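You operate a simulated robot arm through the tools that you are given. There is no shell and no other tool.

You run a simulated robot arm. Do the job below in one go: nothing can be reset, and whatever is moved stays where it is left.

Task
Switch the monitor on, push the keyboard back, wake the screen and tilt the glare away.
Fine: the mouse goes on its pad, which wakes the screen; the monitor tips forward and stays on.
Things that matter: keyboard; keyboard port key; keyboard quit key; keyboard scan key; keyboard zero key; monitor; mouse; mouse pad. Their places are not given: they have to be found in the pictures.

The check looks at the end state, three seconds after you hand in, the way a careful person would. Anything else that was tipped, shoved, dropped, spilled or broken makes it a failure.

Robot
A 6-joint arm with a two-finger gripper, fixed in place. Base frame: the origin is on the floor under the middle of its stand, x ahead of it, y to its left, z up; the work surface is at about z = 750. Readings come in mm, rad, newtons and seconds.
It reaches about 1298 mm from its shoulder. Its first joint turns from -2.601 to 2.601 rad. Payload 1.57 kg.
Tool frame: the origin (TCP) lies between the finger pads and is the grasp point; the fingertips stand 21 mm ahead of it; z points along the fingers, y is the line along which they close. The gripper opens to 70 mm; its body begins 50 mm behind the TCP.
Orientation is that of the tool frame in the base frame, as [roll, pitch, yaw] about the fixed x, y, z axes, in that order (R = Rz(yaw) Ry(pitch) Rx(roll)). With the fingers straight down and closing along the base's y, the tool's x points along the base's -x, its y along +y and its z along -z.

Tools
- The arm moves only by the tool drive_tool. Its argument "commands" is a list of rows, each an object (a shift or turn left out is 0, a gripper value left out holds the last) with "offset": the shift along the tool's x, y, z in mm, a list of three; "dr": the turn, a rotation vector about the tool's x, y, z in rad, a list of three; "hand": the opening in per cent of the stroke, from 0 (shut) to 100 (fully open). In form: [{"offset": [x, y, z], "dr": [rx, ry, rz], "hand": hand}, ...]. A call has 1 to 20 rows; each row shifts and turns the commanded pose from where the row before left it, along the tool's axes as they then stand. Rows are played at 5 a second. More than 50 mm and 0.15 rad between two rows, or a gripper value outside its range, and nothing of the call is played. Where a pose cannot be reached the arm comes as near as it can. A force on the tool above 50 N (or 10 N above the force at the start of the call, whichever is more), or a blocked arm, ends the call early, and 0.2 s more pass. Each finger travels about 64.8 mm/s and halts on what it meets, pressing with about 30 N; the grip force reading is that of the motor and also rises with nothing between the fingers. The clock runs only during rows and for 0.2 s after the last one: add rows that do not move to give the fingers time. The reply holds the time, the measured pose of the TCP, the force on the tool along the base axes, the opening and the grip force, in the units named above and with some noise, with the torque about the TCP (base axes, N m) and any sound that the robot's microphone picked up, and new pictures: "pictures" is both (left out), scene, wrist or none.
- Cameras (640 x 400 px; columns grow to the right, rows downward): "scene" is fixed at [46.7, 503.1, 1318.5]; the picture's right is [0.07, -1.00, 0.00], its down [-0.58, -0.04, -0.81] and it looks along [0.81, 0.06, -0.58] (base axes); focal length 351 px, centre (320, 200). "wrist" rides on the gripper at [79, 4, -81] in the tool frame; the picture's right is [-0.05, 1.00, 0.00], its down [-0.67, -0.04, -0.74] and it looks along [-0.74, -0.04, 0.67] (tool axes); focal length 256 px, centre (320, 200).
- slide_trunk(by): slides the trunk up (or, below 0, down) by that many mm; the arm rides with it, the base frame stays. It gives what a move gives, with no picture.
- measure_at(camera, pixels): for up to 12 pixels [column, row] of the newest picture of that camera ("zoom" is the newest enlarged one), the place [x, y, z] in the base frame of the surface seen there, good to about 2 mm, but the place of the scene camera against the robot may be out by one fixed shift of up to 12 mm in any direction. It takes no simulated time.
- zoom(camera, box): a new picture of the part [left, top, right, bottom] of that camera's present view, enlarged. It takes no simulated time.
- finish_job(): hands the job in; it is judged then, once.

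Leave the gripper open and the arm clear of the work at the hand-in unless told otherwise.

The tools are called after ">>>" as a command line: name --argument value ..., lists and objects as JSON in quotes. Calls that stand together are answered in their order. drive_tool: Moves the arm, as the interface text tells. Its arguments: {"type":"object","properties":{"commands":{"type":"array"},"pictures":{"type":"string","enum":["both","scene","wrist","none"]}},"required":["commands"]} The other tools are called the same way: slide_trunk (by) moves the trunk up or down; measure_at (camera, pixels) gives the place of the surface under pixels of a picture; zoom (camera, box) takes an enlarged picture of a part of a camera's view; finish_job () hands the job in.

At the start:

```text
clock: 0.0
tcp_pos: [652.7, 423.5, 1003.5]
tool_rot: [3.141, 0.0, -3.141]
ft_force: [1.0, -0.3, -0.6]
wrist_torque: [0.01, 0.0, 0.02]
grip_width: 70.0
grasp_force: 0.1
trunk travel left (down, up): [-684.0, 286.0]
```

scene: 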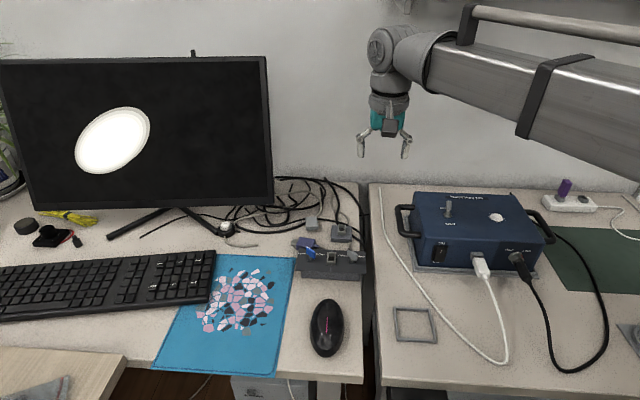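
wrist: 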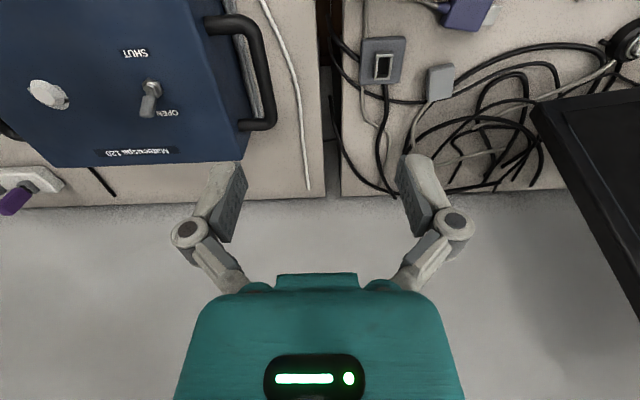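

I see the monitor with a glare spot on the left, the keyboard in front of it, the mouse off its pad at about (326, 328), and the blue pad at about (235, 310). I'll zoom in on these before I move anything.

>>> zoom --camera "scene" --box '[0, 230, 230, 374]'

>>> zoom --camera "scene" --box '[200, 180, 400, 305]'

>>> zoom --camera "scene" --box '[0, 40, 300, 228]'

>>> zoom --camera "scene" --box '[150, 250, 390, 400]'

```text
2.78 times, centred on (115, 302) of scene
```

zoom: 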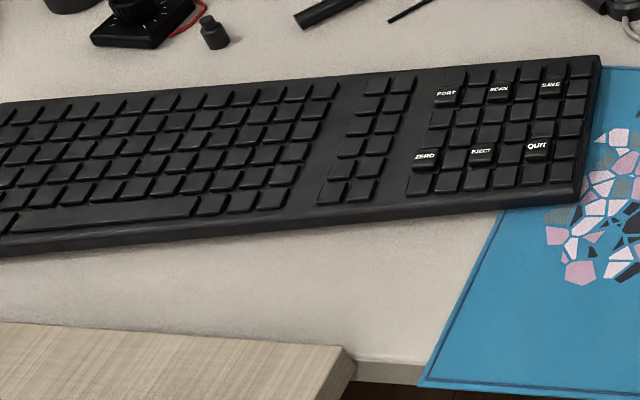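

```text
3.20 times, centred on (300, 242) of scene
```

zoom: 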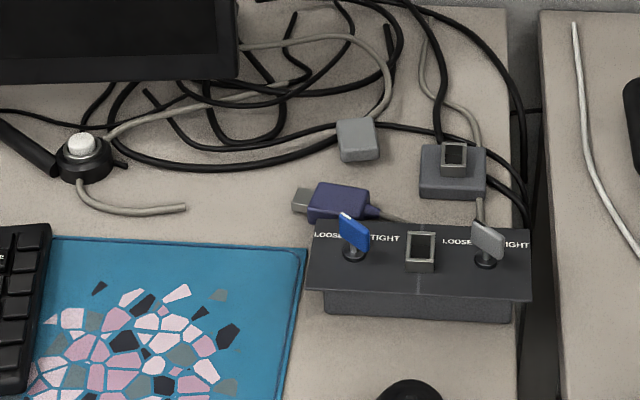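

```text
2.13 times, centred on (150, 134) of scene
```

zoom: 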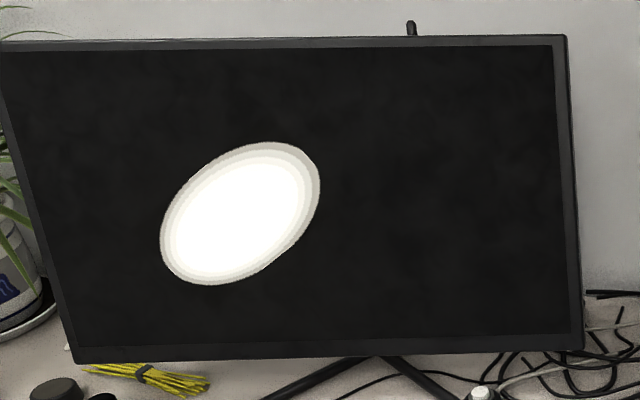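

```text
2.67 times, centred on (270, 325) of scene
```

zoom: 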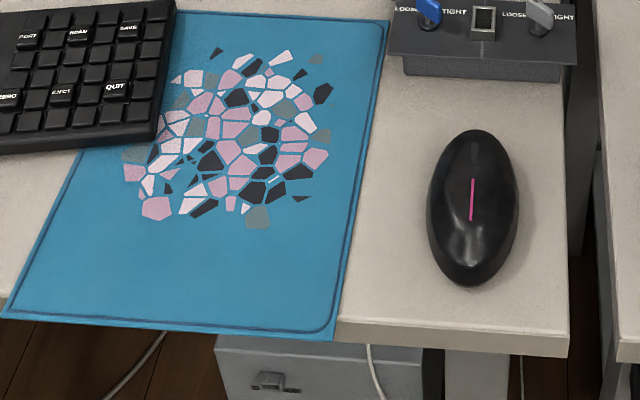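

Next I'll measure the keyboard corners, the pad, the mouse, the monitor and the nearby objects.

>>> measure_at --camera "scene" --pixels '[[215, 252], [209, 300], [2, 268], [2, 319], [110, 262], [100, 310], [217, 257], [292, 259], [276, 372], [154, 366], [165, 250], [240, 300]]'

>>> measure_at --camera "scene" --pixels '[[326, 300], [326, 328], [326, 355], [312, 328], [343, 328], [228, 226], [227, 233], [193, 53], [265, 60], [272, 203], [32, 207], [3, 63]]'

>>> measure_at --camera "scene" --pixels '[[110, 236], [217, 232], [180, 210], [45, 236], [75, 240], [25, 226], [70, 217], [150, 150], [362, 382], [296, 268], [366, 275], [140, 240]]'

```text
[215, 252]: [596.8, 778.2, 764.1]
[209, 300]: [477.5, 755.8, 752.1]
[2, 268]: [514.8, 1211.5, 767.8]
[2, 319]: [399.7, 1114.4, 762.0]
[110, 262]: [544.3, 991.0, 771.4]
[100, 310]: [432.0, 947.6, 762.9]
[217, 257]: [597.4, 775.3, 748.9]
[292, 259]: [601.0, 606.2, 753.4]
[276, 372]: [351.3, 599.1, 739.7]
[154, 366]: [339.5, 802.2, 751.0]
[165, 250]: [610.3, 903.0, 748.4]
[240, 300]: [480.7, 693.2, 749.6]
```

```text
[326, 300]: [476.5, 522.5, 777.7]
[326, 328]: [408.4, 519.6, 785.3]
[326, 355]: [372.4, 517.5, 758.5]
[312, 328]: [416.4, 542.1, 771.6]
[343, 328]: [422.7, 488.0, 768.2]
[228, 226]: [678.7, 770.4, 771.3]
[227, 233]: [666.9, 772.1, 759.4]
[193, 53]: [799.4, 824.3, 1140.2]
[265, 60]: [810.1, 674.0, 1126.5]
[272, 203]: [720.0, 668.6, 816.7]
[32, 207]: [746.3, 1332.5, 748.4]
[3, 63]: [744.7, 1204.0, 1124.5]
```

```text
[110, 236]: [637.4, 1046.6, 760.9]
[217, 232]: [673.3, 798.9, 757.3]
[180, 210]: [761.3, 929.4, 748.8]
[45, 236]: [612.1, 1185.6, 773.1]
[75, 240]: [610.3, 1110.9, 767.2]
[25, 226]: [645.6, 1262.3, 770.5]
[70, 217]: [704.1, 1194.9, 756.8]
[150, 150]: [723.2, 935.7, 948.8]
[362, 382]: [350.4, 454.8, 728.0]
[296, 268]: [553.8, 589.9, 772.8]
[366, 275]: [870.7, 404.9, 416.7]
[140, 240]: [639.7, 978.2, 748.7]
```

The monitor leans back, with its top about 90 mm further away than its bottom. A round white-capped thing sits at (228, 228) and a small stub shows on top of the monitor at (193, 53). I'll zoom in on both, and on the bottom bezel, to find the power switch.

>>> zoom --camera "scene" --box '[160, 190, 260, 252]'

>>> zoom --camera "scene" --box '[150, 30, 250, 92]'

>>> zoom --camera "scene" --box '[0, 180, 130, 261]'

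>>> zoom --camera "scene" --box '[380, 180, 640, 342]'

```text
6.40 times, centred on (210, 221) of scene
```

zoom: 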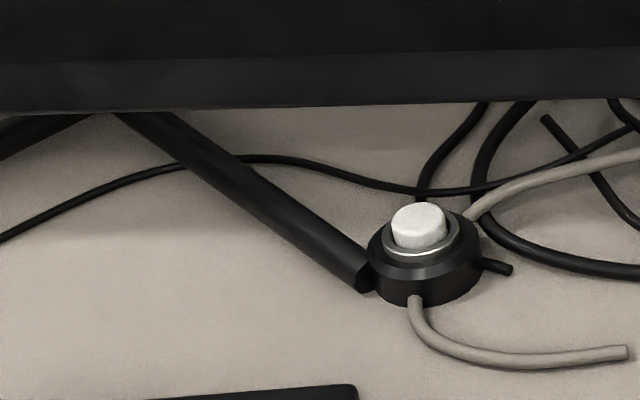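

```text
6.40 times, centred on (200, 61) of scene
```

zoom: 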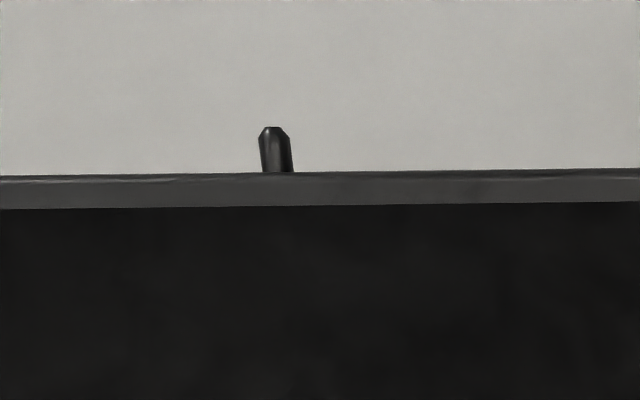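

```text
4.92 times, centred on (65, 220) of scene
```

zoom: 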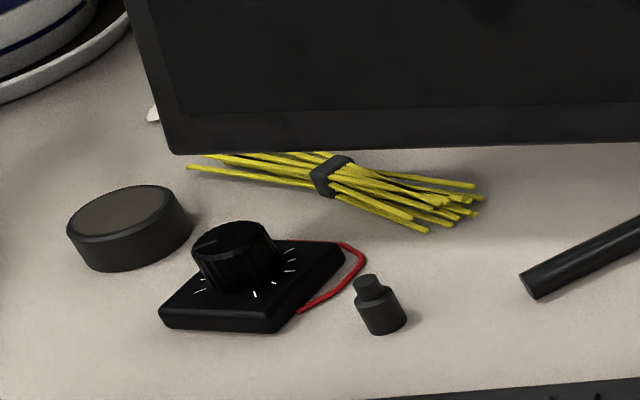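

```text
2.46 times, centred on (510, 261) of scene
```

zoom: 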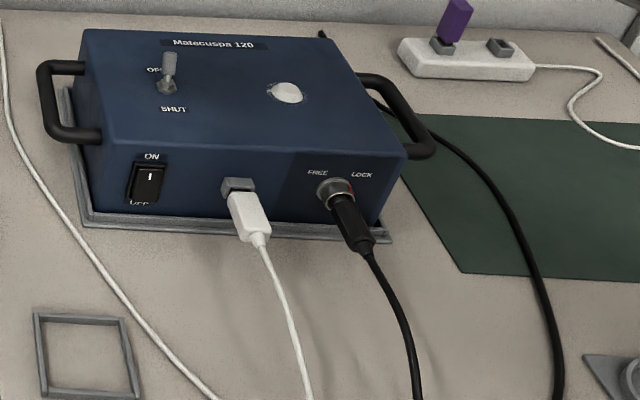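

The round button at (228, 228) looks like an inline push switch. The stub behind the monitor's top edge could be a switch or a lever. I'll raise the arm and move it left above the monitor so the wrist camera can see its back and top.

>>> drive_tool --commands '[{"offset": [0, 0, -50]}, {"offset": [0, 0, -50]}, {"offset": [0, 0, -50]}, {"offset": [0, 0, -50]}, {"offset": [0, 0, -50]}, {"offset": [0, 0, -40]}, {"offset": [0, 50, 0]}, {"offset": [0, 50, 0]}, {"offset": [0, 50, 0]}, {"offset": [0, 50, 0]}, {"offset": [0, 50, 0]}, {"offset": [0, 50, 0]}, {"offset": [0, 50, 0]}, {"offset": [0, 50, 0]}]'

```text
clock: 3.0
tcp_pos: [653.0, 825.7, 1003.0]
tool_rot: [-3.141, -0.001, 3.14]
ft_force: [-1.1, 0.2, 0.0]
wrist_torque: [0.0, -0.02, -0.02]
grip_width: 70.0
grasp_force: 0.0
out of reach, approached as far as the arm can: row 1, 2, 3, 4, 5, 6
trunk travel left (down, up): [-684.0, 286.0]
```

scene: 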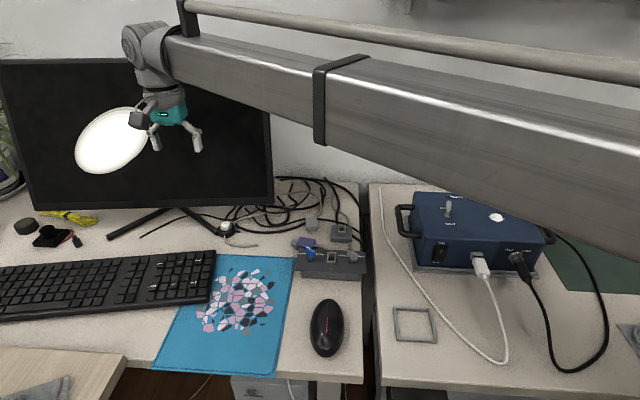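
wrist: 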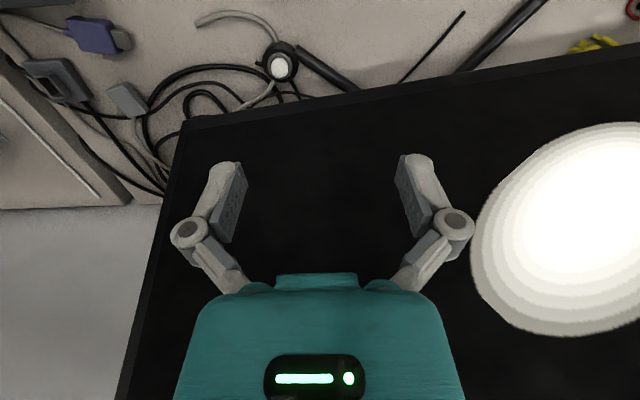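

The arm could not rise by itself, so height comes from the trunk. I'll measure the push button in this wrist picture at (278, 67), to compare it with the scene camera, then raise the trunk.

>>> measure_at --camera "wrist" --pixels '[[278, 67], [278, 50], [182, 125], [640, 55], [240, 300], [560, 230]]'

>>> slide_trunk --by 280

```text
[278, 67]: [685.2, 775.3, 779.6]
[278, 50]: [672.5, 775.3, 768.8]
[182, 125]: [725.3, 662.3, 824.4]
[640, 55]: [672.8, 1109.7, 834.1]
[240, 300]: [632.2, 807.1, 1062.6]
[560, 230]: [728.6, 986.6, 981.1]
```

```text
clock: 5.8
tcp_pos: [651.9, 824.9, 1282.5]
tool_rot: [-3.141, -0.001, -3.141]
ft_force: [0.3, 0.6, -0.6]
wrist_torque: [0.0, -0.02, 0.01]
grip_width: 70.1
grasp_force: 0.0
trunk travel left (down, up): [-964.0, 6.0]
```

The tool is now at z = 1282, above the monitor's top at about 1127. I'll move forward a little and look down over the back of the monitor.

>>> drive_tool --commands '[{"offset": [-50, 0, 0]}, {"offset": [-50, 0, 0]}]'

```text
clock: 6.4
tcp_pos: [752.2, 824.1, 1282.2]
tool_rot: [3.141, 0.001, 3.142]
ft_force: [0.2, 0.1, 0.0]
wrist_torque: [0.04, 0.01, -0.05]
grip_width: 70.2
grasp_force: 0.0
trunk travel left (down, up): [-964.0, 6.0]
```

scene: 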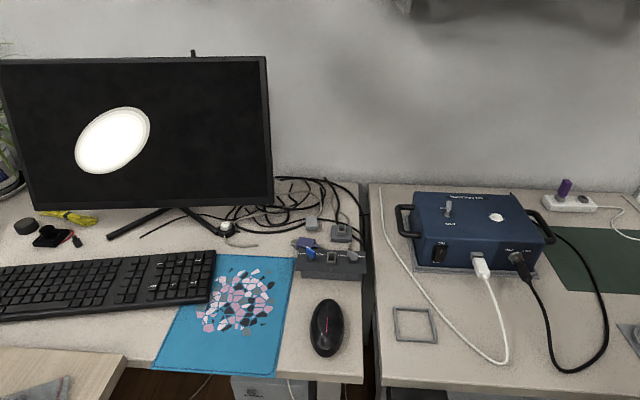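
wrist: 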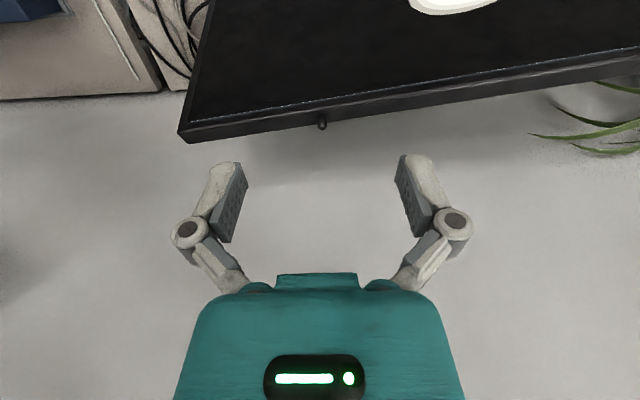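

The stub shows at (322, 122) in the wrist picture, behind the top edge. I'll zoom in and measure it.

>>> zoom --camera "wrist" --box '[250, 80, 410, 180]'

>>> measure_at --camera "wrist" --pixels '[[322, 116], [322, 121], [322, 127], [190, 135], [185, 122], [320, 106], [320, 112], [420, 100], [250, 180], [500, 180], [640, 62], [300, 108]]'

```text
4.00 times, centred on (330, 130) of wrist
```

zoom: 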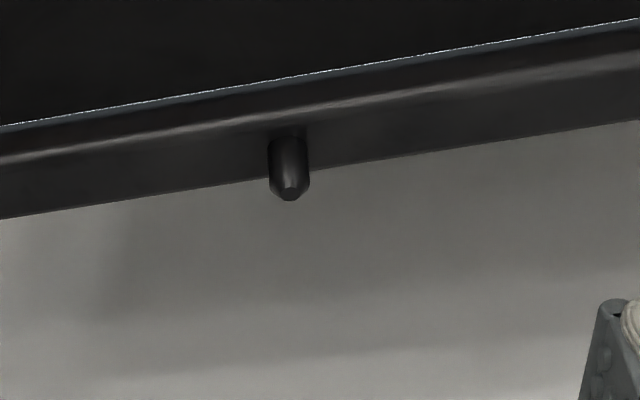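

```text
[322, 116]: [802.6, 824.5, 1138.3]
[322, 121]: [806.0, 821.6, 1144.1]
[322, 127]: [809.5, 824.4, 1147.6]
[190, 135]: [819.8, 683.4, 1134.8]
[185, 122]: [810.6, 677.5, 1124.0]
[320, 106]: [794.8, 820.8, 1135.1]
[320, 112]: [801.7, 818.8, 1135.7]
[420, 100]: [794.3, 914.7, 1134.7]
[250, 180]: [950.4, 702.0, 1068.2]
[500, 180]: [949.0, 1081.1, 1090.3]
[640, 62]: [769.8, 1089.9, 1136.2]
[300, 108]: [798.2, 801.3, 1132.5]
```

The stub is a small dark peg standing about 12 mm out of the monitor's top edge at (806, 823, 1147), with no wire or label in view. Before deciding what it is, I want to see the monitor's back and underside and the white button. I'll move to the right of the monitor and turn the tool so the wrist camera looks along +y.

>>> drive_tool --commands '[{"offset": [0, -50, 0]}, {"offset": [0, -50, 0]}, {"offset": [0, -50, 0]}, {"offset": [0, -50, 0]}, {"offset": [0, -50, 0]}, {"offset": [0, -50, 0]}, {"offset": [-50, 0, 0]}, {"offset": [-50, 0, 0]}, {"dr": [0, 0, -0.15]}, {"dr": [0, 0, -0.15]}, {"dr": [0, 0, -0.15]}, {"dr": [0, 0, -0.15]}, {"dr": [0, 0, -0.15]}, {"dr": [0, 0, -0.15]}, {"dr": [0, 0, -0.15]}, {"dr": [0, 0, -0.15]}, {"dr": [0, 0, -0.15]}, {"dr": [0, 0, -0.15]}]'

>>> slide_trunk --by -250

>>> drive_tool --commands '[{"offset": [0, 0, 0]}]'

```text
clock: 10.2
tcp_pos: [851.7, 524.9, 1283.5]
tool_rot: [3.141, 0.001, -1.639]
ft_force: [0.0, -0.7, -0.1]
wrist_torque: [0.01, -0.01, -0.02]
grip_width: 70.0
grasp_force: 0.0
trunk travel left (down, up): [-964.0, 6.0]
```

scene: 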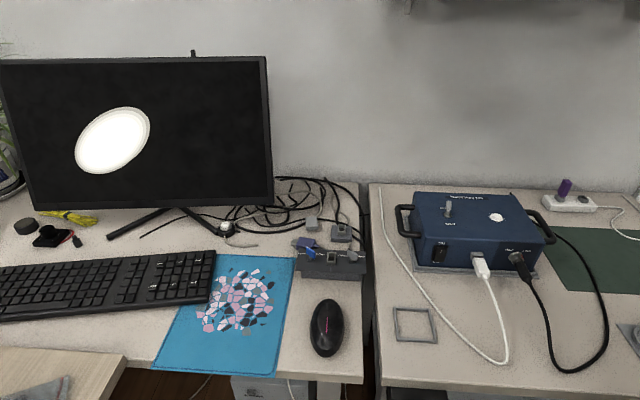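
wrist: 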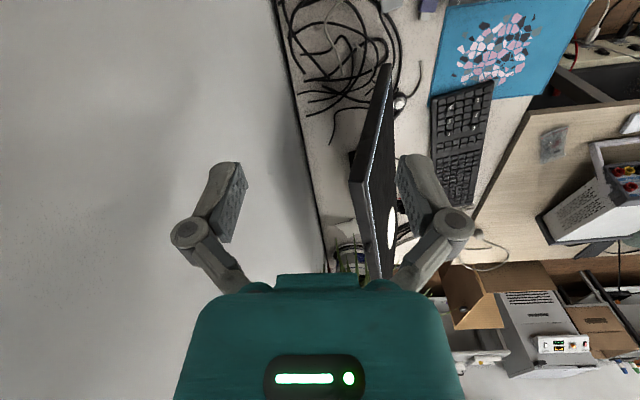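

```text
clock: 11.2
tcp_pos: [851.9, 524.1, 1230.8]
tool_rot: [-3.139, -0.019, -1.638]
ft_force: [-6.0, 5.9, 9.0]
wrist_torque: [-1.42, -0.51, -0.63]
grip_width: 70.1
grasp_force: 0.0
trunk travel left (down, up): [-911.0, 59.0]
stopped: the force on the tool passed its limit at 125 N (the readings are from after the stop); the commanded pose is now the measured one
```

```text
clock: 11.6
tcp_pos: [850.9, 525.0, 1230.5]
tool_rot: [-3.138, -0.016, -1.638]
ft_force: [-3.2, 5.2, 3.0]
wrist_torque: [-0.84, -0.29, -0.38]
grip_width: 70.1
grasp_force: 0.2
trunk travel left (down, up): [-911.0, 59.0]
```

scene: 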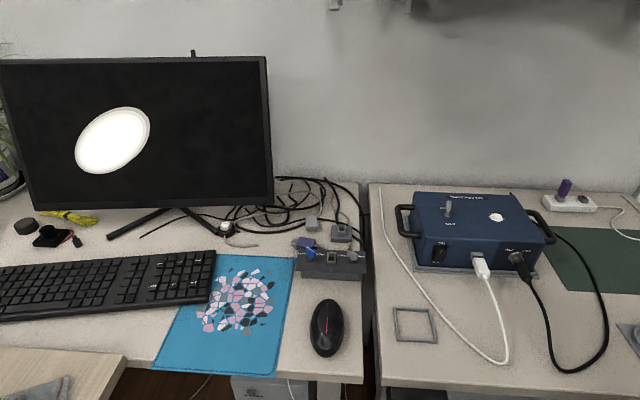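
wrist: 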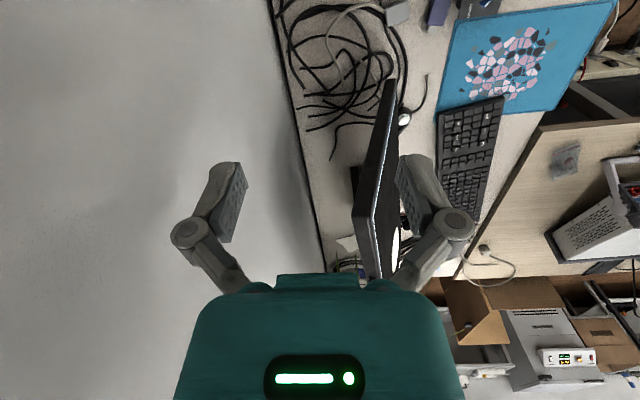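

The trunk stopped on contact with a 125 N force at z = 1231. I suspect the dark thing at the top of the scene picture, around (410, 5). I'll zoom there and measure it before I move away.

>>> zoom --camera "scene" --box '[300, 0, 640, 60]'

>>> measure_at --camera "scene" --pixels '[[335, 3], [410, 3], [412, 12], [450, 3], [500, 5], [560, 3], [600, 5], [400, 40], [480, 12], [620, 2]]'

```text
1.88 times, centred on (470, 30) of scene
```

zoom: 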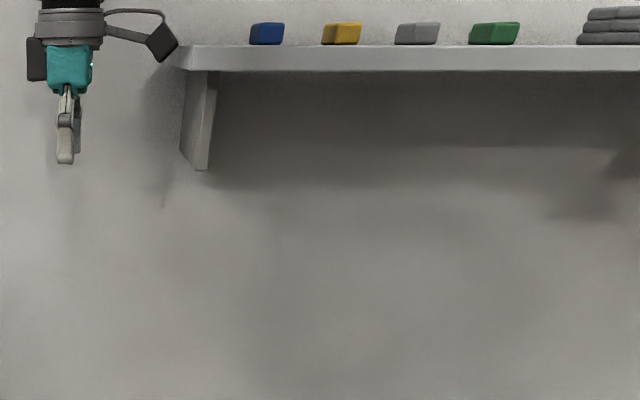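

```text
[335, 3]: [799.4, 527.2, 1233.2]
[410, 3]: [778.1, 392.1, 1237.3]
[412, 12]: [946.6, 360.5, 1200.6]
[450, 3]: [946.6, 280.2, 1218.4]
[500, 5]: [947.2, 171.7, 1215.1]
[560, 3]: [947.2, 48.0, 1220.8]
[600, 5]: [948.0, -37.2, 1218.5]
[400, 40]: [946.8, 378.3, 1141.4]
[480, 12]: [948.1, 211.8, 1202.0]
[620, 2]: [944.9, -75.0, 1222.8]
```

It's a wall shelf with its left corner near (778, 392, 1240), and the camera bracket on the wrist caught it. The items on the shelf are still standing in place. I'll go up a little, move 60 mm in +y away from the shelf, and then lower.

>>> slide_trunk --by 40

>>> drive_tool --commands '[{"offset": [-35, 0, 0]}, {"offset": [-35, 0, 0]}, {"offset": [0, 0, 0]}]'

```text
clock: 12.4
tcp_pos: [851.9, 523.7, 1270.7]
tool_rot: [-3.138, -0.018, -1.637]
ft_force: [0.4, 0.4, 0.0]
wrist_torque: [-0.01, -0.04, -0.02]
grip_width: 70.0
grasp_force: 0.0
trunk travel left (down, up): [-951.0, 19.0]
```

```text
clock: 13.2
tcp_pos: [857.2, 593.1, 1270.1]
tool_rot: [-3.138, -0.018, -1.637]
ft_force: [-0.2, 0.1, 0.5]
wrist_torque: [0.05, -0.04, -0.01]
grip_width: 70.1
grasp_force: 0.0
trunk travel left (down, up): [-951.0, 19.0]
```

scene: 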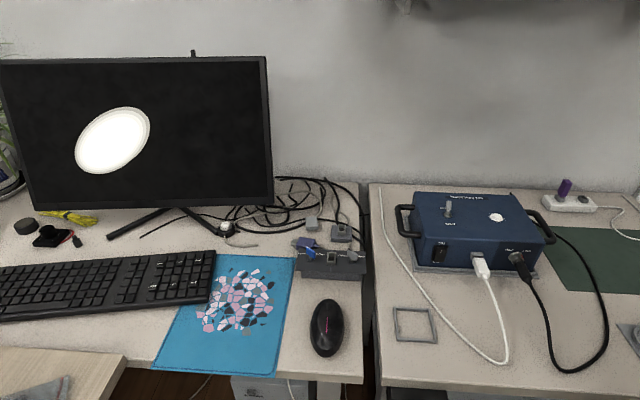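
wrist: 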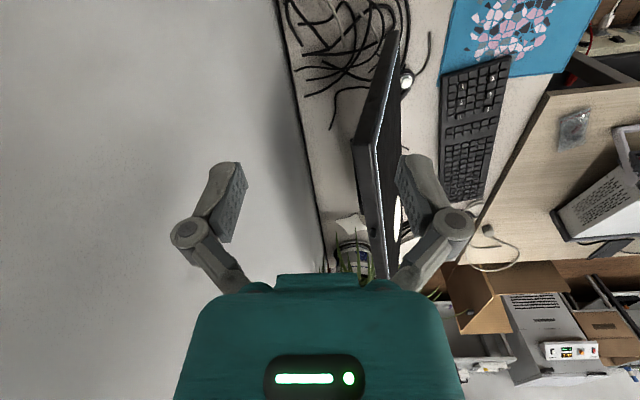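

The force reads near zero again. I'll check that the shelf items stayed put, then lower the trunk.

>>> zoom --camera "scene" --box '[330, 0, 640, 60]'

>>> slide_trunk --by -200

>>> drive_tool --commands '[{"offset": [0, 0, 0]}]'

```text
2.06 times, centred on (485, 30) of scene
```

zoom: 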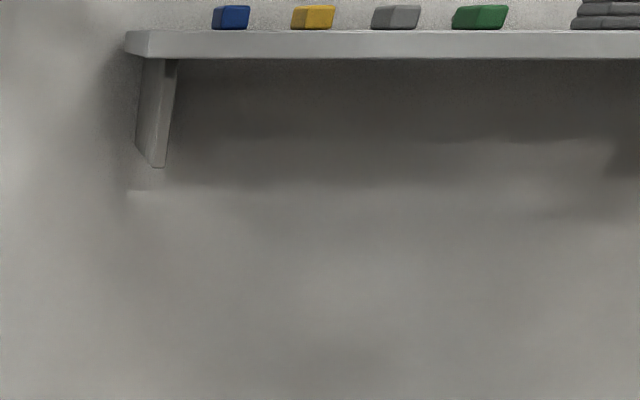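

```text
clock: 15.3
tcp_pos: [856.9, 593.3, 1070.4]
tool_rot: [-3.137, -0.018, -1.637]
ft_force: [0.2, 0.6, 0.3]
wrist_torque: [0.02, 0.0, -0.03]
grip_width: 70.1
grasp_force: 0.0
trunk travel left (down, up): [-751.0, 219.0]
```

```text
clock: 15.8
tcp_pos: [857.4, 593.2, 1071.5]
tool_rot: [-3.139, -0.017, -1.636]
ft_force: [0.2, -0.4, 0.0]
wrist_torque: [0.02, 0.0, -0.02]
grip_width: 70.0
grasp_force: 0.1
trunk travel left (down, up): [-751.0, 219.0]
```

scene: 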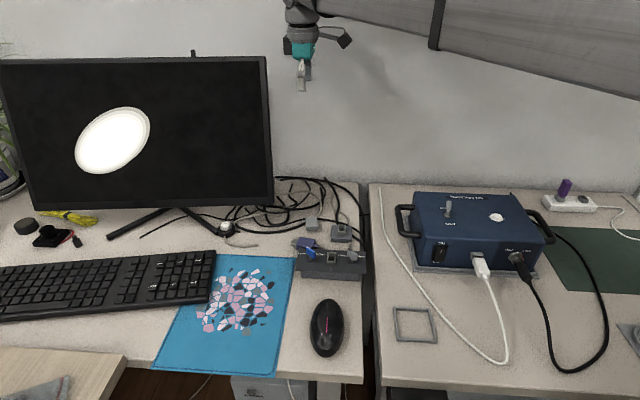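
wrist: 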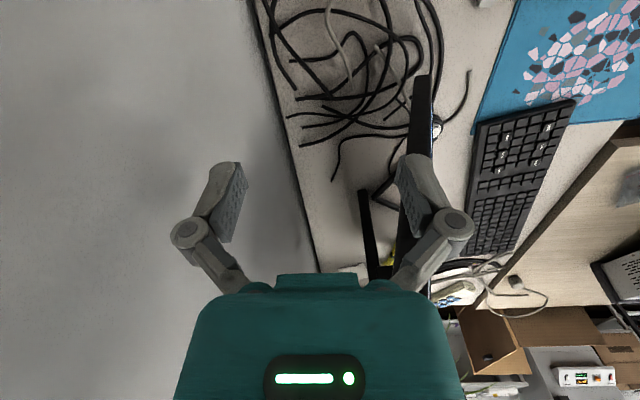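

The shelf is undisturbed. From here the finger blocks the back of the monitor. I'll lower further and tilt the tool so that the wrist camera looks level along +y at the monitor's back.

>>> slide_trunk --by -130

>>> drive_tool --commands '[{"offset": [20, 0, 0]}, {"dr": [0, -0.15, 0]}, {"dr": [0, -0.15, 0]}, {"dr": [0, -0.15, 0]}, {"dr": [0, -0.15, 0]}]'

```text
clock: 17.3
tcp_pos: [858.4, 592.5, 940.9]
tool_rot: [-3.139, -0.019, -1.636]
ft_force: [0.1, -0.5, -0.1]
wrist_torque: [0.01, -0.01, 0.01]
grip_width: 70.1
grasp_force: 0.0
trunk travel left (down, up): [-621.0, 349.0]
```

```text
clock: 18.5
tcp_pos: [855.4, 573.4, 971.1]
tool_rot: [-3.138, 0.581, -1.636]
ft_force: [-0.3, -0.5, 0.1]
wrist_torque: [-0.01, -0.01, 0.02]
grip_width: 70.3
grasp_force: 0.1
out of reach, approached as far as the arm can: row 3, 4, 5
trunk travel left (down, up): [-621.0, 349.0]
```

scene: 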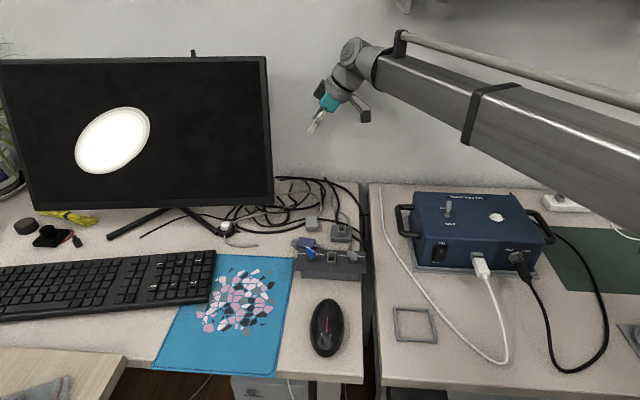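
wrist: 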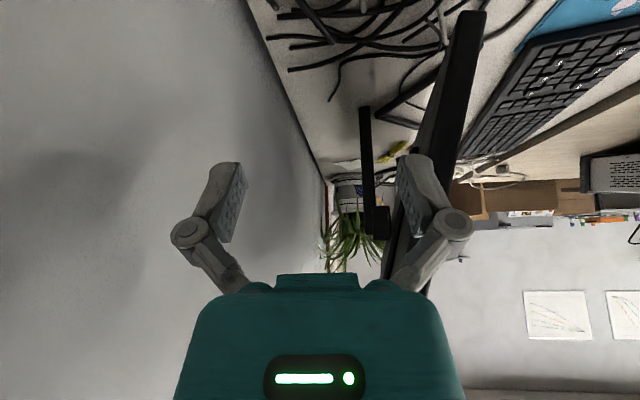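

Now I can see the stand post behind the panel at (365, 110) to (370, 200), and the hinge block at (380, 225). I'll measure these and zoom in.

>>> zoom --camera "wrist" --box '[330, 0, 500, 270]'

>>> measure_at --camera "wrist" --pixels '[[365, 120], [370, 200], [380, 215], [380, 230], [388, 225], [470, 20], [440, 140], [392, 260], [460, 80], [445, 40], [400, 95]]'

```text
1.48 times, centred on (415, 135) of wrist
```

zoom: 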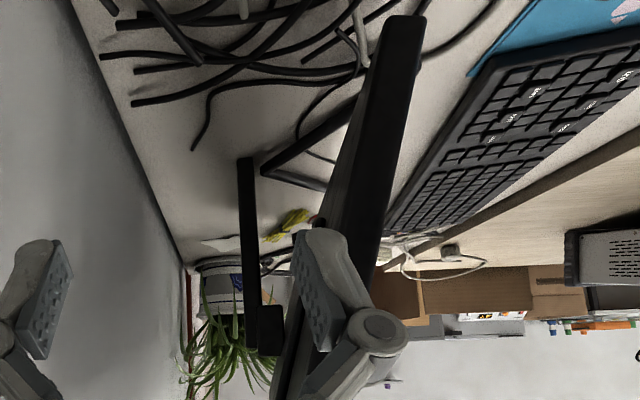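

```text
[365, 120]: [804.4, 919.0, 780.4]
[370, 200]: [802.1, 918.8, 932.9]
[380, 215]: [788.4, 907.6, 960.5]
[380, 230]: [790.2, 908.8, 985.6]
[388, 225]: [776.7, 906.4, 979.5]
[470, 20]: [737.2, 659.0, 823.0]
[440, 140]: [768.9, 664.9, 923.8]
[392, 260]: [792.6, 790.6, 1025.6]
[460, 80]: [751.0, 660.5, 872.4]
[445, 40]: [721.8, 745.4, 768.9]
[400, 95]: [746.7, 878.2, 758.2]
```

The stand hinge is at about z = 972, right at mid-panel, so pushing the lower edge back will tip the monitor forward. I see no switch on the edges visible here. The peg on the top edge is the most likely monitor power control, so I'll take a close look at it. First I'll straighten the tool, then raise the trunk.

>>> drive_tool --commands '[{"dr": [0, 0.15, 0]}, {"dr": [0, 0.15, 0]}, {"dr": [0, 0.15, 0]}, {"dr": [0, 0.131, 0]}, {"offset": [-20, 0, 0]}, {"offset": [0, 0, 20]}, {"offset": [0, 0, 0]}]' --pictures "none"

```text
clock: 20.1
tcp_pos: [858.1, 593.9, 940.3]
tool_rot: [-3.139, 0.003, -1.637]
ft_force: [0.2, -0.5, -0.1]
wrist_torque: [0.04, 0.04, 0.0]
grip_width: 70.1
grasp_force: 0.0
out of reach, approached as far as the arm can: row 1, 2, 3, 6
trunk travel left (down, up): [-621.0, 349.0]
```

With the tool pointing down, the arm only moves in the plane, and height comes from the trunk alone. I'll raise the trunk by 290 mm, then turn the wrist back so the tool faces the peg.

>>> slide_trunk --by 290

>>> drive_tool --commands '[{"dr": [0, 0, 0.15]}, {"dr": [0, 0, 0.15]}, {"dr": [0, 0, 0.15]}, {"dr": [0, 0, 0.15]}, {"dr": [0, 0, 0.15]}, {"dr": [0, 0, 0.15]}, {"dr": [0, 0, 0.15]}, {"dr": [0, 0, 0.15]}, {"dr": [0, 0, 0.15]}, {"dr": [0, 0, 0.033], "hand": 0}, {"offset": [0, 50, 0]}, {"offset": [0, 50, 0]}, {"offset": [0, 50, 0]}, {"offset": [0, 50, 0]}, {"offset": [0, 30, 0]}, {"offset": [0, 0, 0]}]'

```text
clock: 23.1
tcp_pos: [857.1, 593.7, 1231.0]
tool_rot: [-3.138, 0.002, -1.637]
ft_force: [-0.1, -0.6, 0.2]
wrist_torque: [0.02, -0.03, 0.0]
grip_width: 69.8
grasp_force: 0.1
trunk travel left (down, up): [-911.0, 59.0]
```

```text
clock: 26.4
tcp_pos: [817.0, 808.3, 1229.9]
tool_rot: [3.141, 0.006, -3.019]
ft_force: [0.1, -0.6, 0.3]
wrist_torque: [0.02, -0.01, 0.04]
grip_width: 0.0
grasp_force: 27.8
out of reach, approached as far as the arm can: row 15
trunk travel left (down, up): [-911.0, 59.0]
```

scene: 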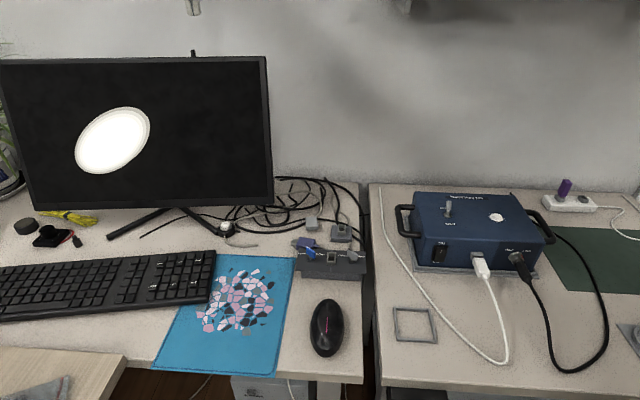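
wrist: 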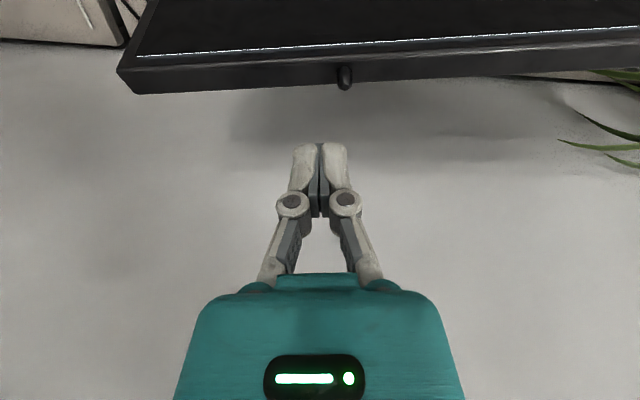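

At this radius, about 1149 mm, the arm is at its limit with the tool straight down, and the peg is right there too. I'll zoom in on the peg at (344, 77) and measure it.

>>> zoom --camera "wrist" --box '[294, 40, 394, 102]'

>>> measure_at --camera "wrist" --pixels '[[344, 70], [344, 75], [344, 80], [344, 85], [340, 77], [348, 77], [325, 65], [325, 75], [365, 62], [365, 72], [325, 55]]'

```text
6.40 times, centred on (344, 71) of wrist
```

zoom: 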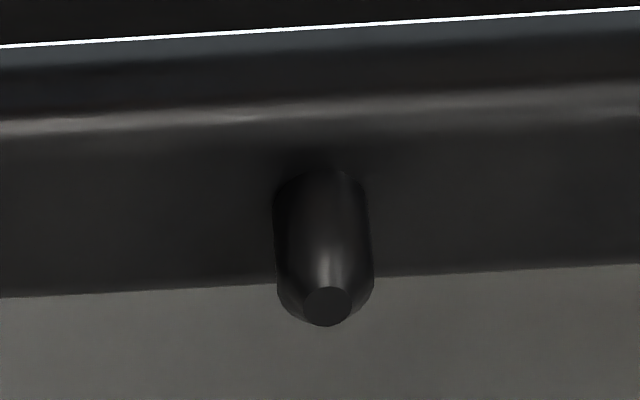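

```text
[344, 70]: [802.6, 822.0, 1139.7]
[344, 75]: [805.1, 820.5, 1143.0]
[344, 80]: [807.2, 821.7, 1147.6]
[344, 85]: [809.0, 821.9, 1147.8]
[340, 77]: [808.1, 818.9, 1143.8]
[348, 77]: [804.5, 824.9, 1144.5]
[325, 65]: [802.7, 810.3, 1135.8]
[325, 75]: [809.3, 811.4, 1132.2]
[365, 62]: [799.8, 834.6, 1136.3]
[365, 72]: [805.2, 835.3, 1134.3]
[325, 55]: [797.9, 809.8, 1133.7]
```

The peg is a plain push nub, about 9 mm across and 14 mm tall, with its tip at (808, 822, 1148). I'll bring the closed fingertips over it and lower the trunk to just above it.

>>> drive_tool --commands '[{"offset": [8.2, 14.5, 0], "hand": 0}, {"offset": [0, 0, 0]}, {"offset": [0, 0, 0]}]'

>>> slide_trunk --by -50

>>> drive_tool --commands '[{"offset": [0, 0, 0]}]'

```text
clock: 27.2
tcp_pos: [803.2, 818.8, 1229.9]
tool_rot: [3.139, 0.004, -3.018]
ft_force: [-0.5, -0.2, -0.5]
wrist_torque: [0.01, 0.01, 0.01]
grip_width: 0.0
grasp_force: 28.5
out of reach, approached as far as the arm can: row 1
trunk travel left (down, up): [-911.0, 59.0]
```

scene: 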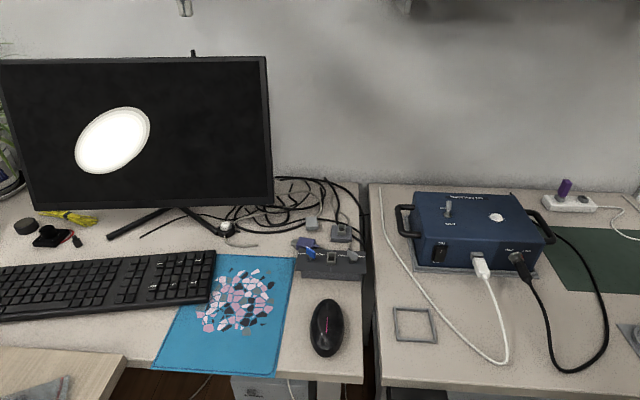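
wrist: 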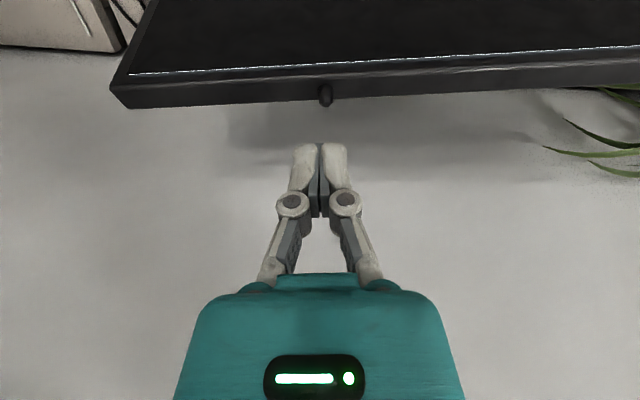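

```text
clock: 28.2
tcp_pos: [803.3, 819.2, 1179.3]
tool_rot: [3.139, 0.006, -3.02]
ft_force: [0.6, -1.2, -0.1]
wrist_torque: [-0.01, 0.01, 0.03]
grip_width: 0.0
grasp_force: 28.5
trunk travel left (down, up): [-861.0, 109.0]
```

```text
clock: 28.6
tcp_pos: [804.1, 819.0, 1180.2]
tool_rot: [3.139, 0.004, -3.019]
ft_force: [0.1, 0.0, -0.1]
wrist_torque: [-0.01, 0.03, 0.0]
grip_width: 0.3
grasp_force: 28.8
trunk travel left (down, up): [-861.0, 109.0]
```

scene: 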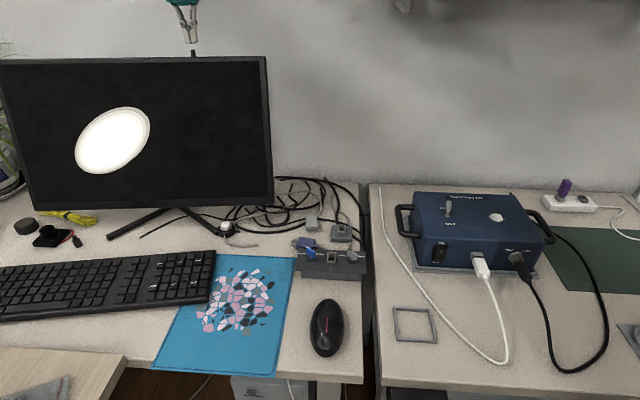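
wrist: 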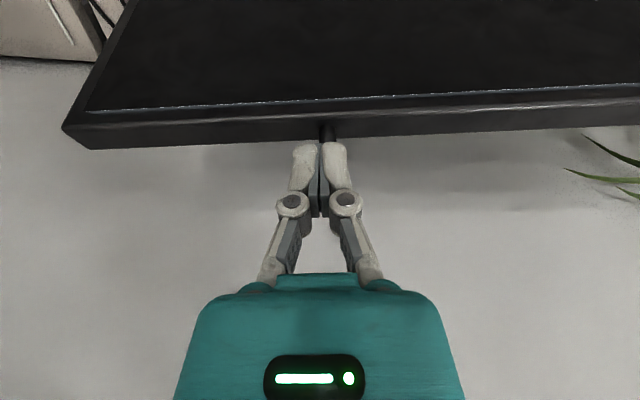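

The tips are at z = 1159, about 11 mm above the nub, which sits at column 328 against the fingers at column 320. I'll shift 3 mm left and tip the fingers very slightly outward to centre them over the nub.

>>> drive_tool --commands '[{"offset": [0, 0, 0], "dr": [0, -0.04, 0]}, {"offset": [-4, 3, 0]}, {"offset": [0, 0, 0]}]'

>>> zoom --camera "scene" --box '[150, 0, 250, 62]'

>>> zoom --camera "wrist" --box '[270, 90, 390, 165]'

```text
clock: 29.4
tcp_pos: [807.9, 822.4, 1180.0]
tool_rot: [3.139, 0.046, -3.02]
ft_force: [-0.2, -0.3, 0.2]
wrist_torque: [-0.01, 0.04, 0.01]
grip_width: 0.0
grasp_force: 28.5
trunk travel left (down, up): [-861.0, 109.0]
```

scene: 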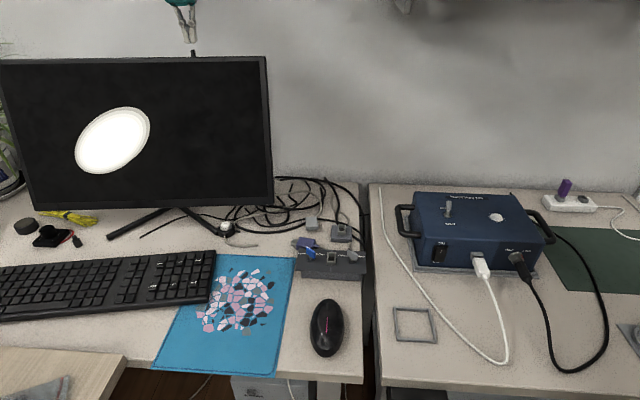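
wrist: 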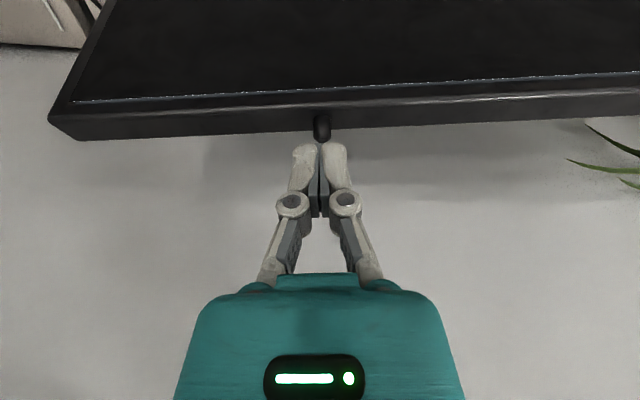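

```text
6.40 times, centred on (200, 31) of scene
```

zoom: 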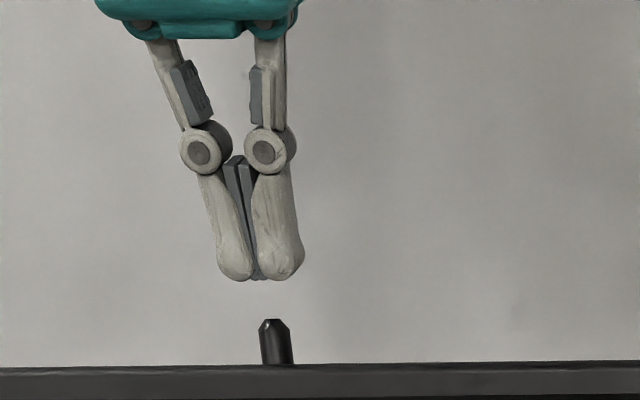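

```text
5.33 times, centred on (330, 128) of wrist
```

zoom: 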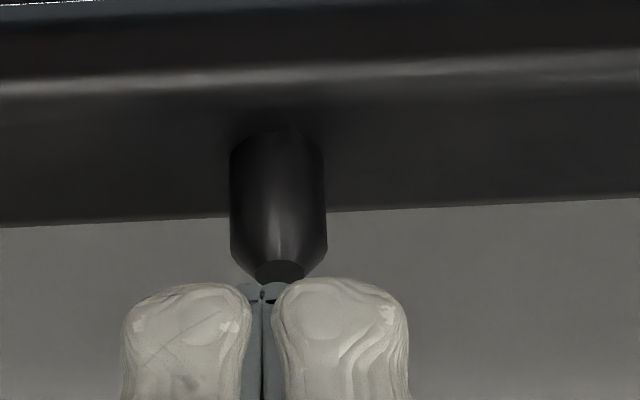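

The tips are centred over the nub. I'll lower 8 mm, then go down in 2 mm steps, watching the force and listening.

>>> slide_trunk --by -8

>>> slide_trunk --by -2

>>> slide_trunk --by -2

```text
clock: 29.9
tcp_pos: [807.2, 822.6, 1172.5]
tool_rot: [3.139, 0.045, -3.02]
ft_force: [-0.8, -0.6, -0.1]
wrist_torque: [0.01, 0.0, 0.01]
grip_width: 0.0
grasp_force: 29.0
trunk travel left (down, up): [-853.0, 117.0]
```

```text
clock: 30.5
tcp_pos: [807.0, 822.3, 1171.3]
tool_rot: [3.14, 0.043, -3.02]
ft_force: [0.1, 0.1, 0.2]
wrist_torque: [-0.01, -0.03, -0.02]
grip_width: 0.1
grasp_force: 28.9
trunk travel left (down, up): [-851.0, 119.0]
```

```text
clock: 31.0
tcp_pos: [807.3, 822.5, 1168.9]
tool_rot: [3.141, 0.044, -3.02]
ft_force: [-0.1, -0.1, 0.0]
wrist_torque: [-0.01, 0.02, -0.02]
grip_width: 0.0
grasp_force: 28.9
trunk travel left (down, up): [-849.0, 121.0]
```

No contact yet, and the tip is near z = 1148. I'll keep going in 1 to 2 mm steps.

>>> slide_trunk --by -1.5

>>> slide_trunk --by -1.5

```text
clock: 31.5
tcp_pos: [808.4, 822.5, 1166.2]
tool_rot: [3.141, 0.045, -3.018]
ft_force: [-0.6, -1.1, 0.8]
wrist_torque: [0.0, -0.01, 0.0]
grip_width: 0.0
grasp_force: 28.3
trunk travel left (down, up): [-848.0, 122.0]
```

```text
clock: 32.0
tcp_pos: [807.8, 821.3, 1167.9]
tool_rot: [3.139, 0.047, -3.02]
ft_force: [5.3, 4.2, 16.3]
wrist_torque: [0.13, -0.13, -0.03]
grip_width: 0.0
grasp_force: 28.7
trunk travel left (down, up): [-846.0, 124.0]
```

Contact: 16 N upward with the tip at about z = 1146. No sound so far. I'll take a picture.

>>> drive_tool --commands '[{"offset": [0, 0, 0]}]'

>>> zoom --camera "scene" --box '[150, 10, 250, 72]'

>>> zoom --camera "scene" --box '[0, 40, 300, 228]'

```text
clock: 32.4
tcp_pos: [807.3, 821.1, 1165.9]
tool_rot: [3.139, 0.047, -3.019]
ft_force: [5.2, 5.1, 17.9]
wrist_torque: [0.11, -0.15, 0.02]
grip_width: 0.0
grasp_force: 29.0
trunk travel left (down, up): [-846.0, 124.0]
```

scene: 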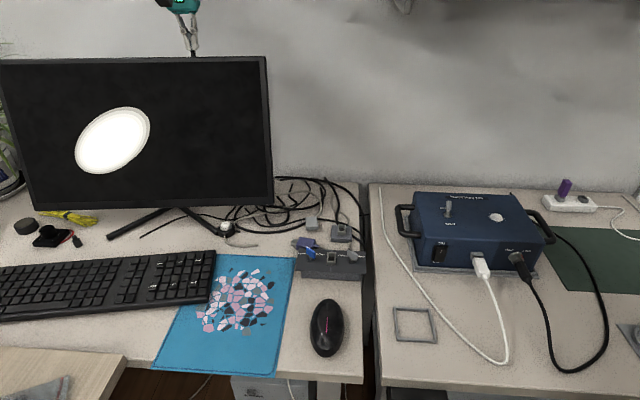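
wrist: 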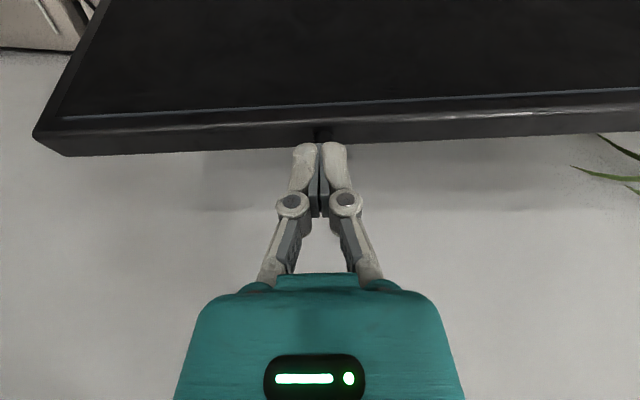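

```text
6.40 times, centred on (200, 41) of scene
```

zoom: 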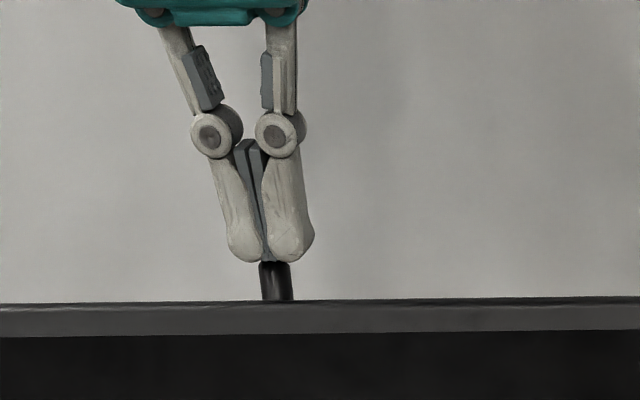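

```text
2.13 times, centred on (150, 134) of scene
```

zoom: 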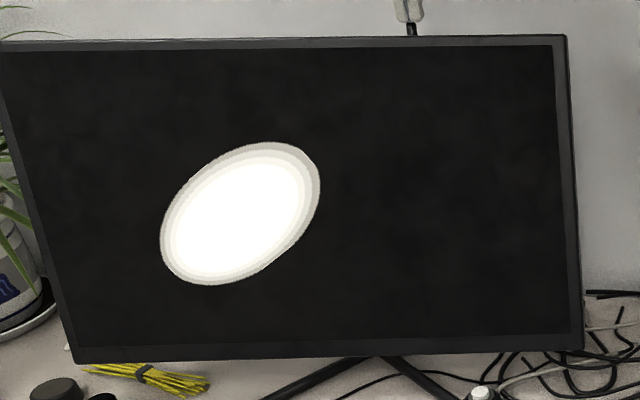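

At 18 N the nub has not moved: its visible height above the edge is unchanged. Nothing lit and nothing clicked, so it isn't a push button in this direction. I'll back off upward and look at it, and at the rest of the monitor, more closely.

>>> slide_trunk --by 60

>>> drive_tool --commands '[{"offset": [0, 0, 0]}]'

>>> zoom --camera "scene" --box '[173, 40, 213, 65]'

>>> zoom --camera "scene" --box '[190, 185, 290, 247]'

>>> zoom --camera "scene" --box '[20, 180, 280, 225]'

```text
clock: 33.4
tcp_pos: [808.5, 822.9, 1224.7]
tool_rot: [3.139, 0.045, -3.019]
ft_force: [0.0, -0.2, -0.1]
wrist_torque: [0.0, 0.01, -0.01]
grip_width: 0.0
grasp_force: 28.9
trunk travel left (down, up): [-906.0, 64.0]
```

```text
clock: 33.8
tcp_pos: [806.8, 822.5, 1225.8]
tool_rot: [3.139, 0.043, -3.02]
ft_force: [0.1, 0.3, 0.5]
wrist_torque: [0.02, -0.02, 0.01]
grip_width: 0.1
grasp_force: 28.6
trunk travel left (down, up): [-906.0, 64.0]
```

scene: 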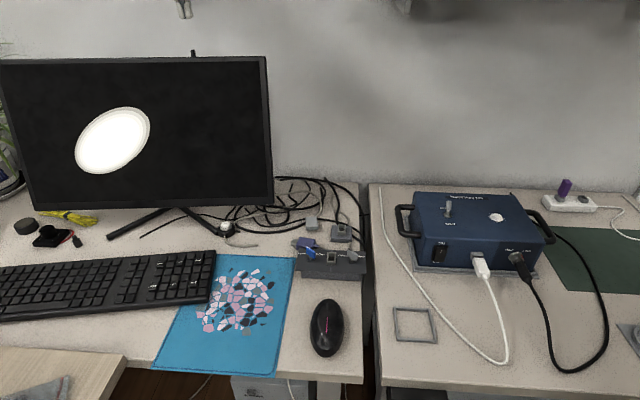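
wrist: 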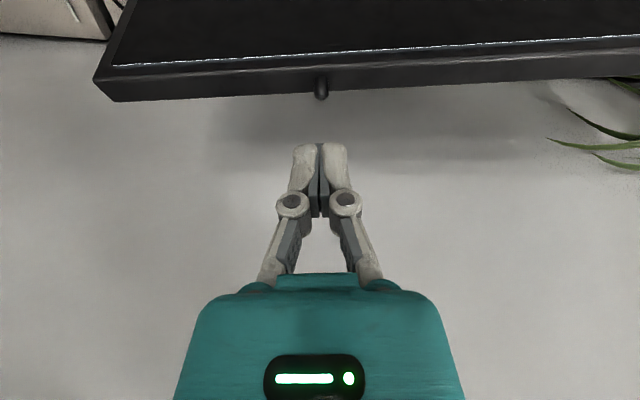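

```text
16.00 times, centred on (193, 52) of scene
```

zoom: 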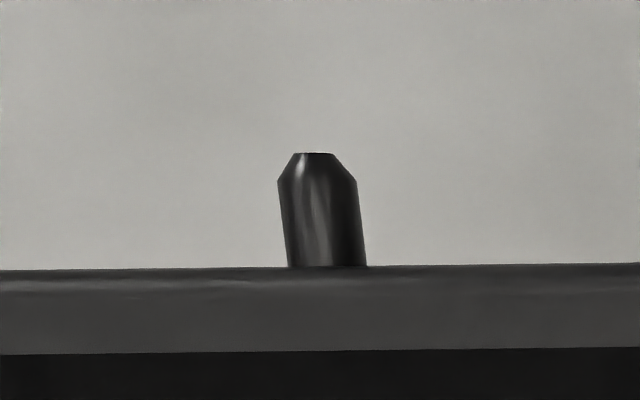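

```text
6.40 times, centred on (240, 216) of scene
```

zoom: 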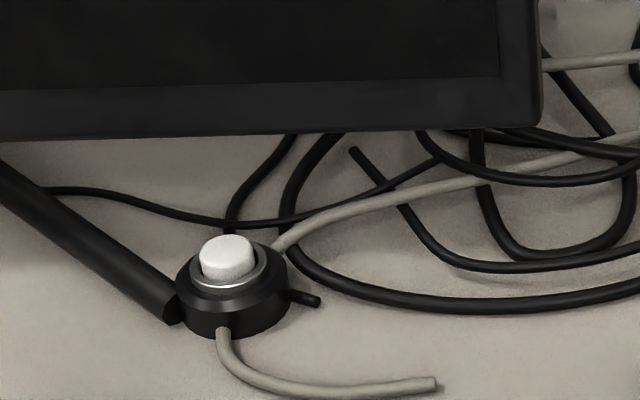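

```text
2.46 times, centred on (150, 202) of scene
```

zoom: 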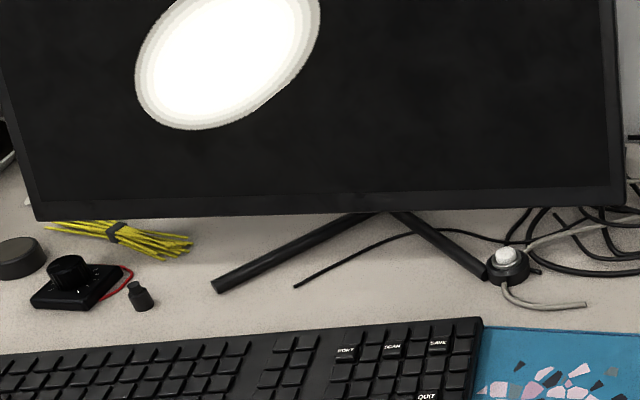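

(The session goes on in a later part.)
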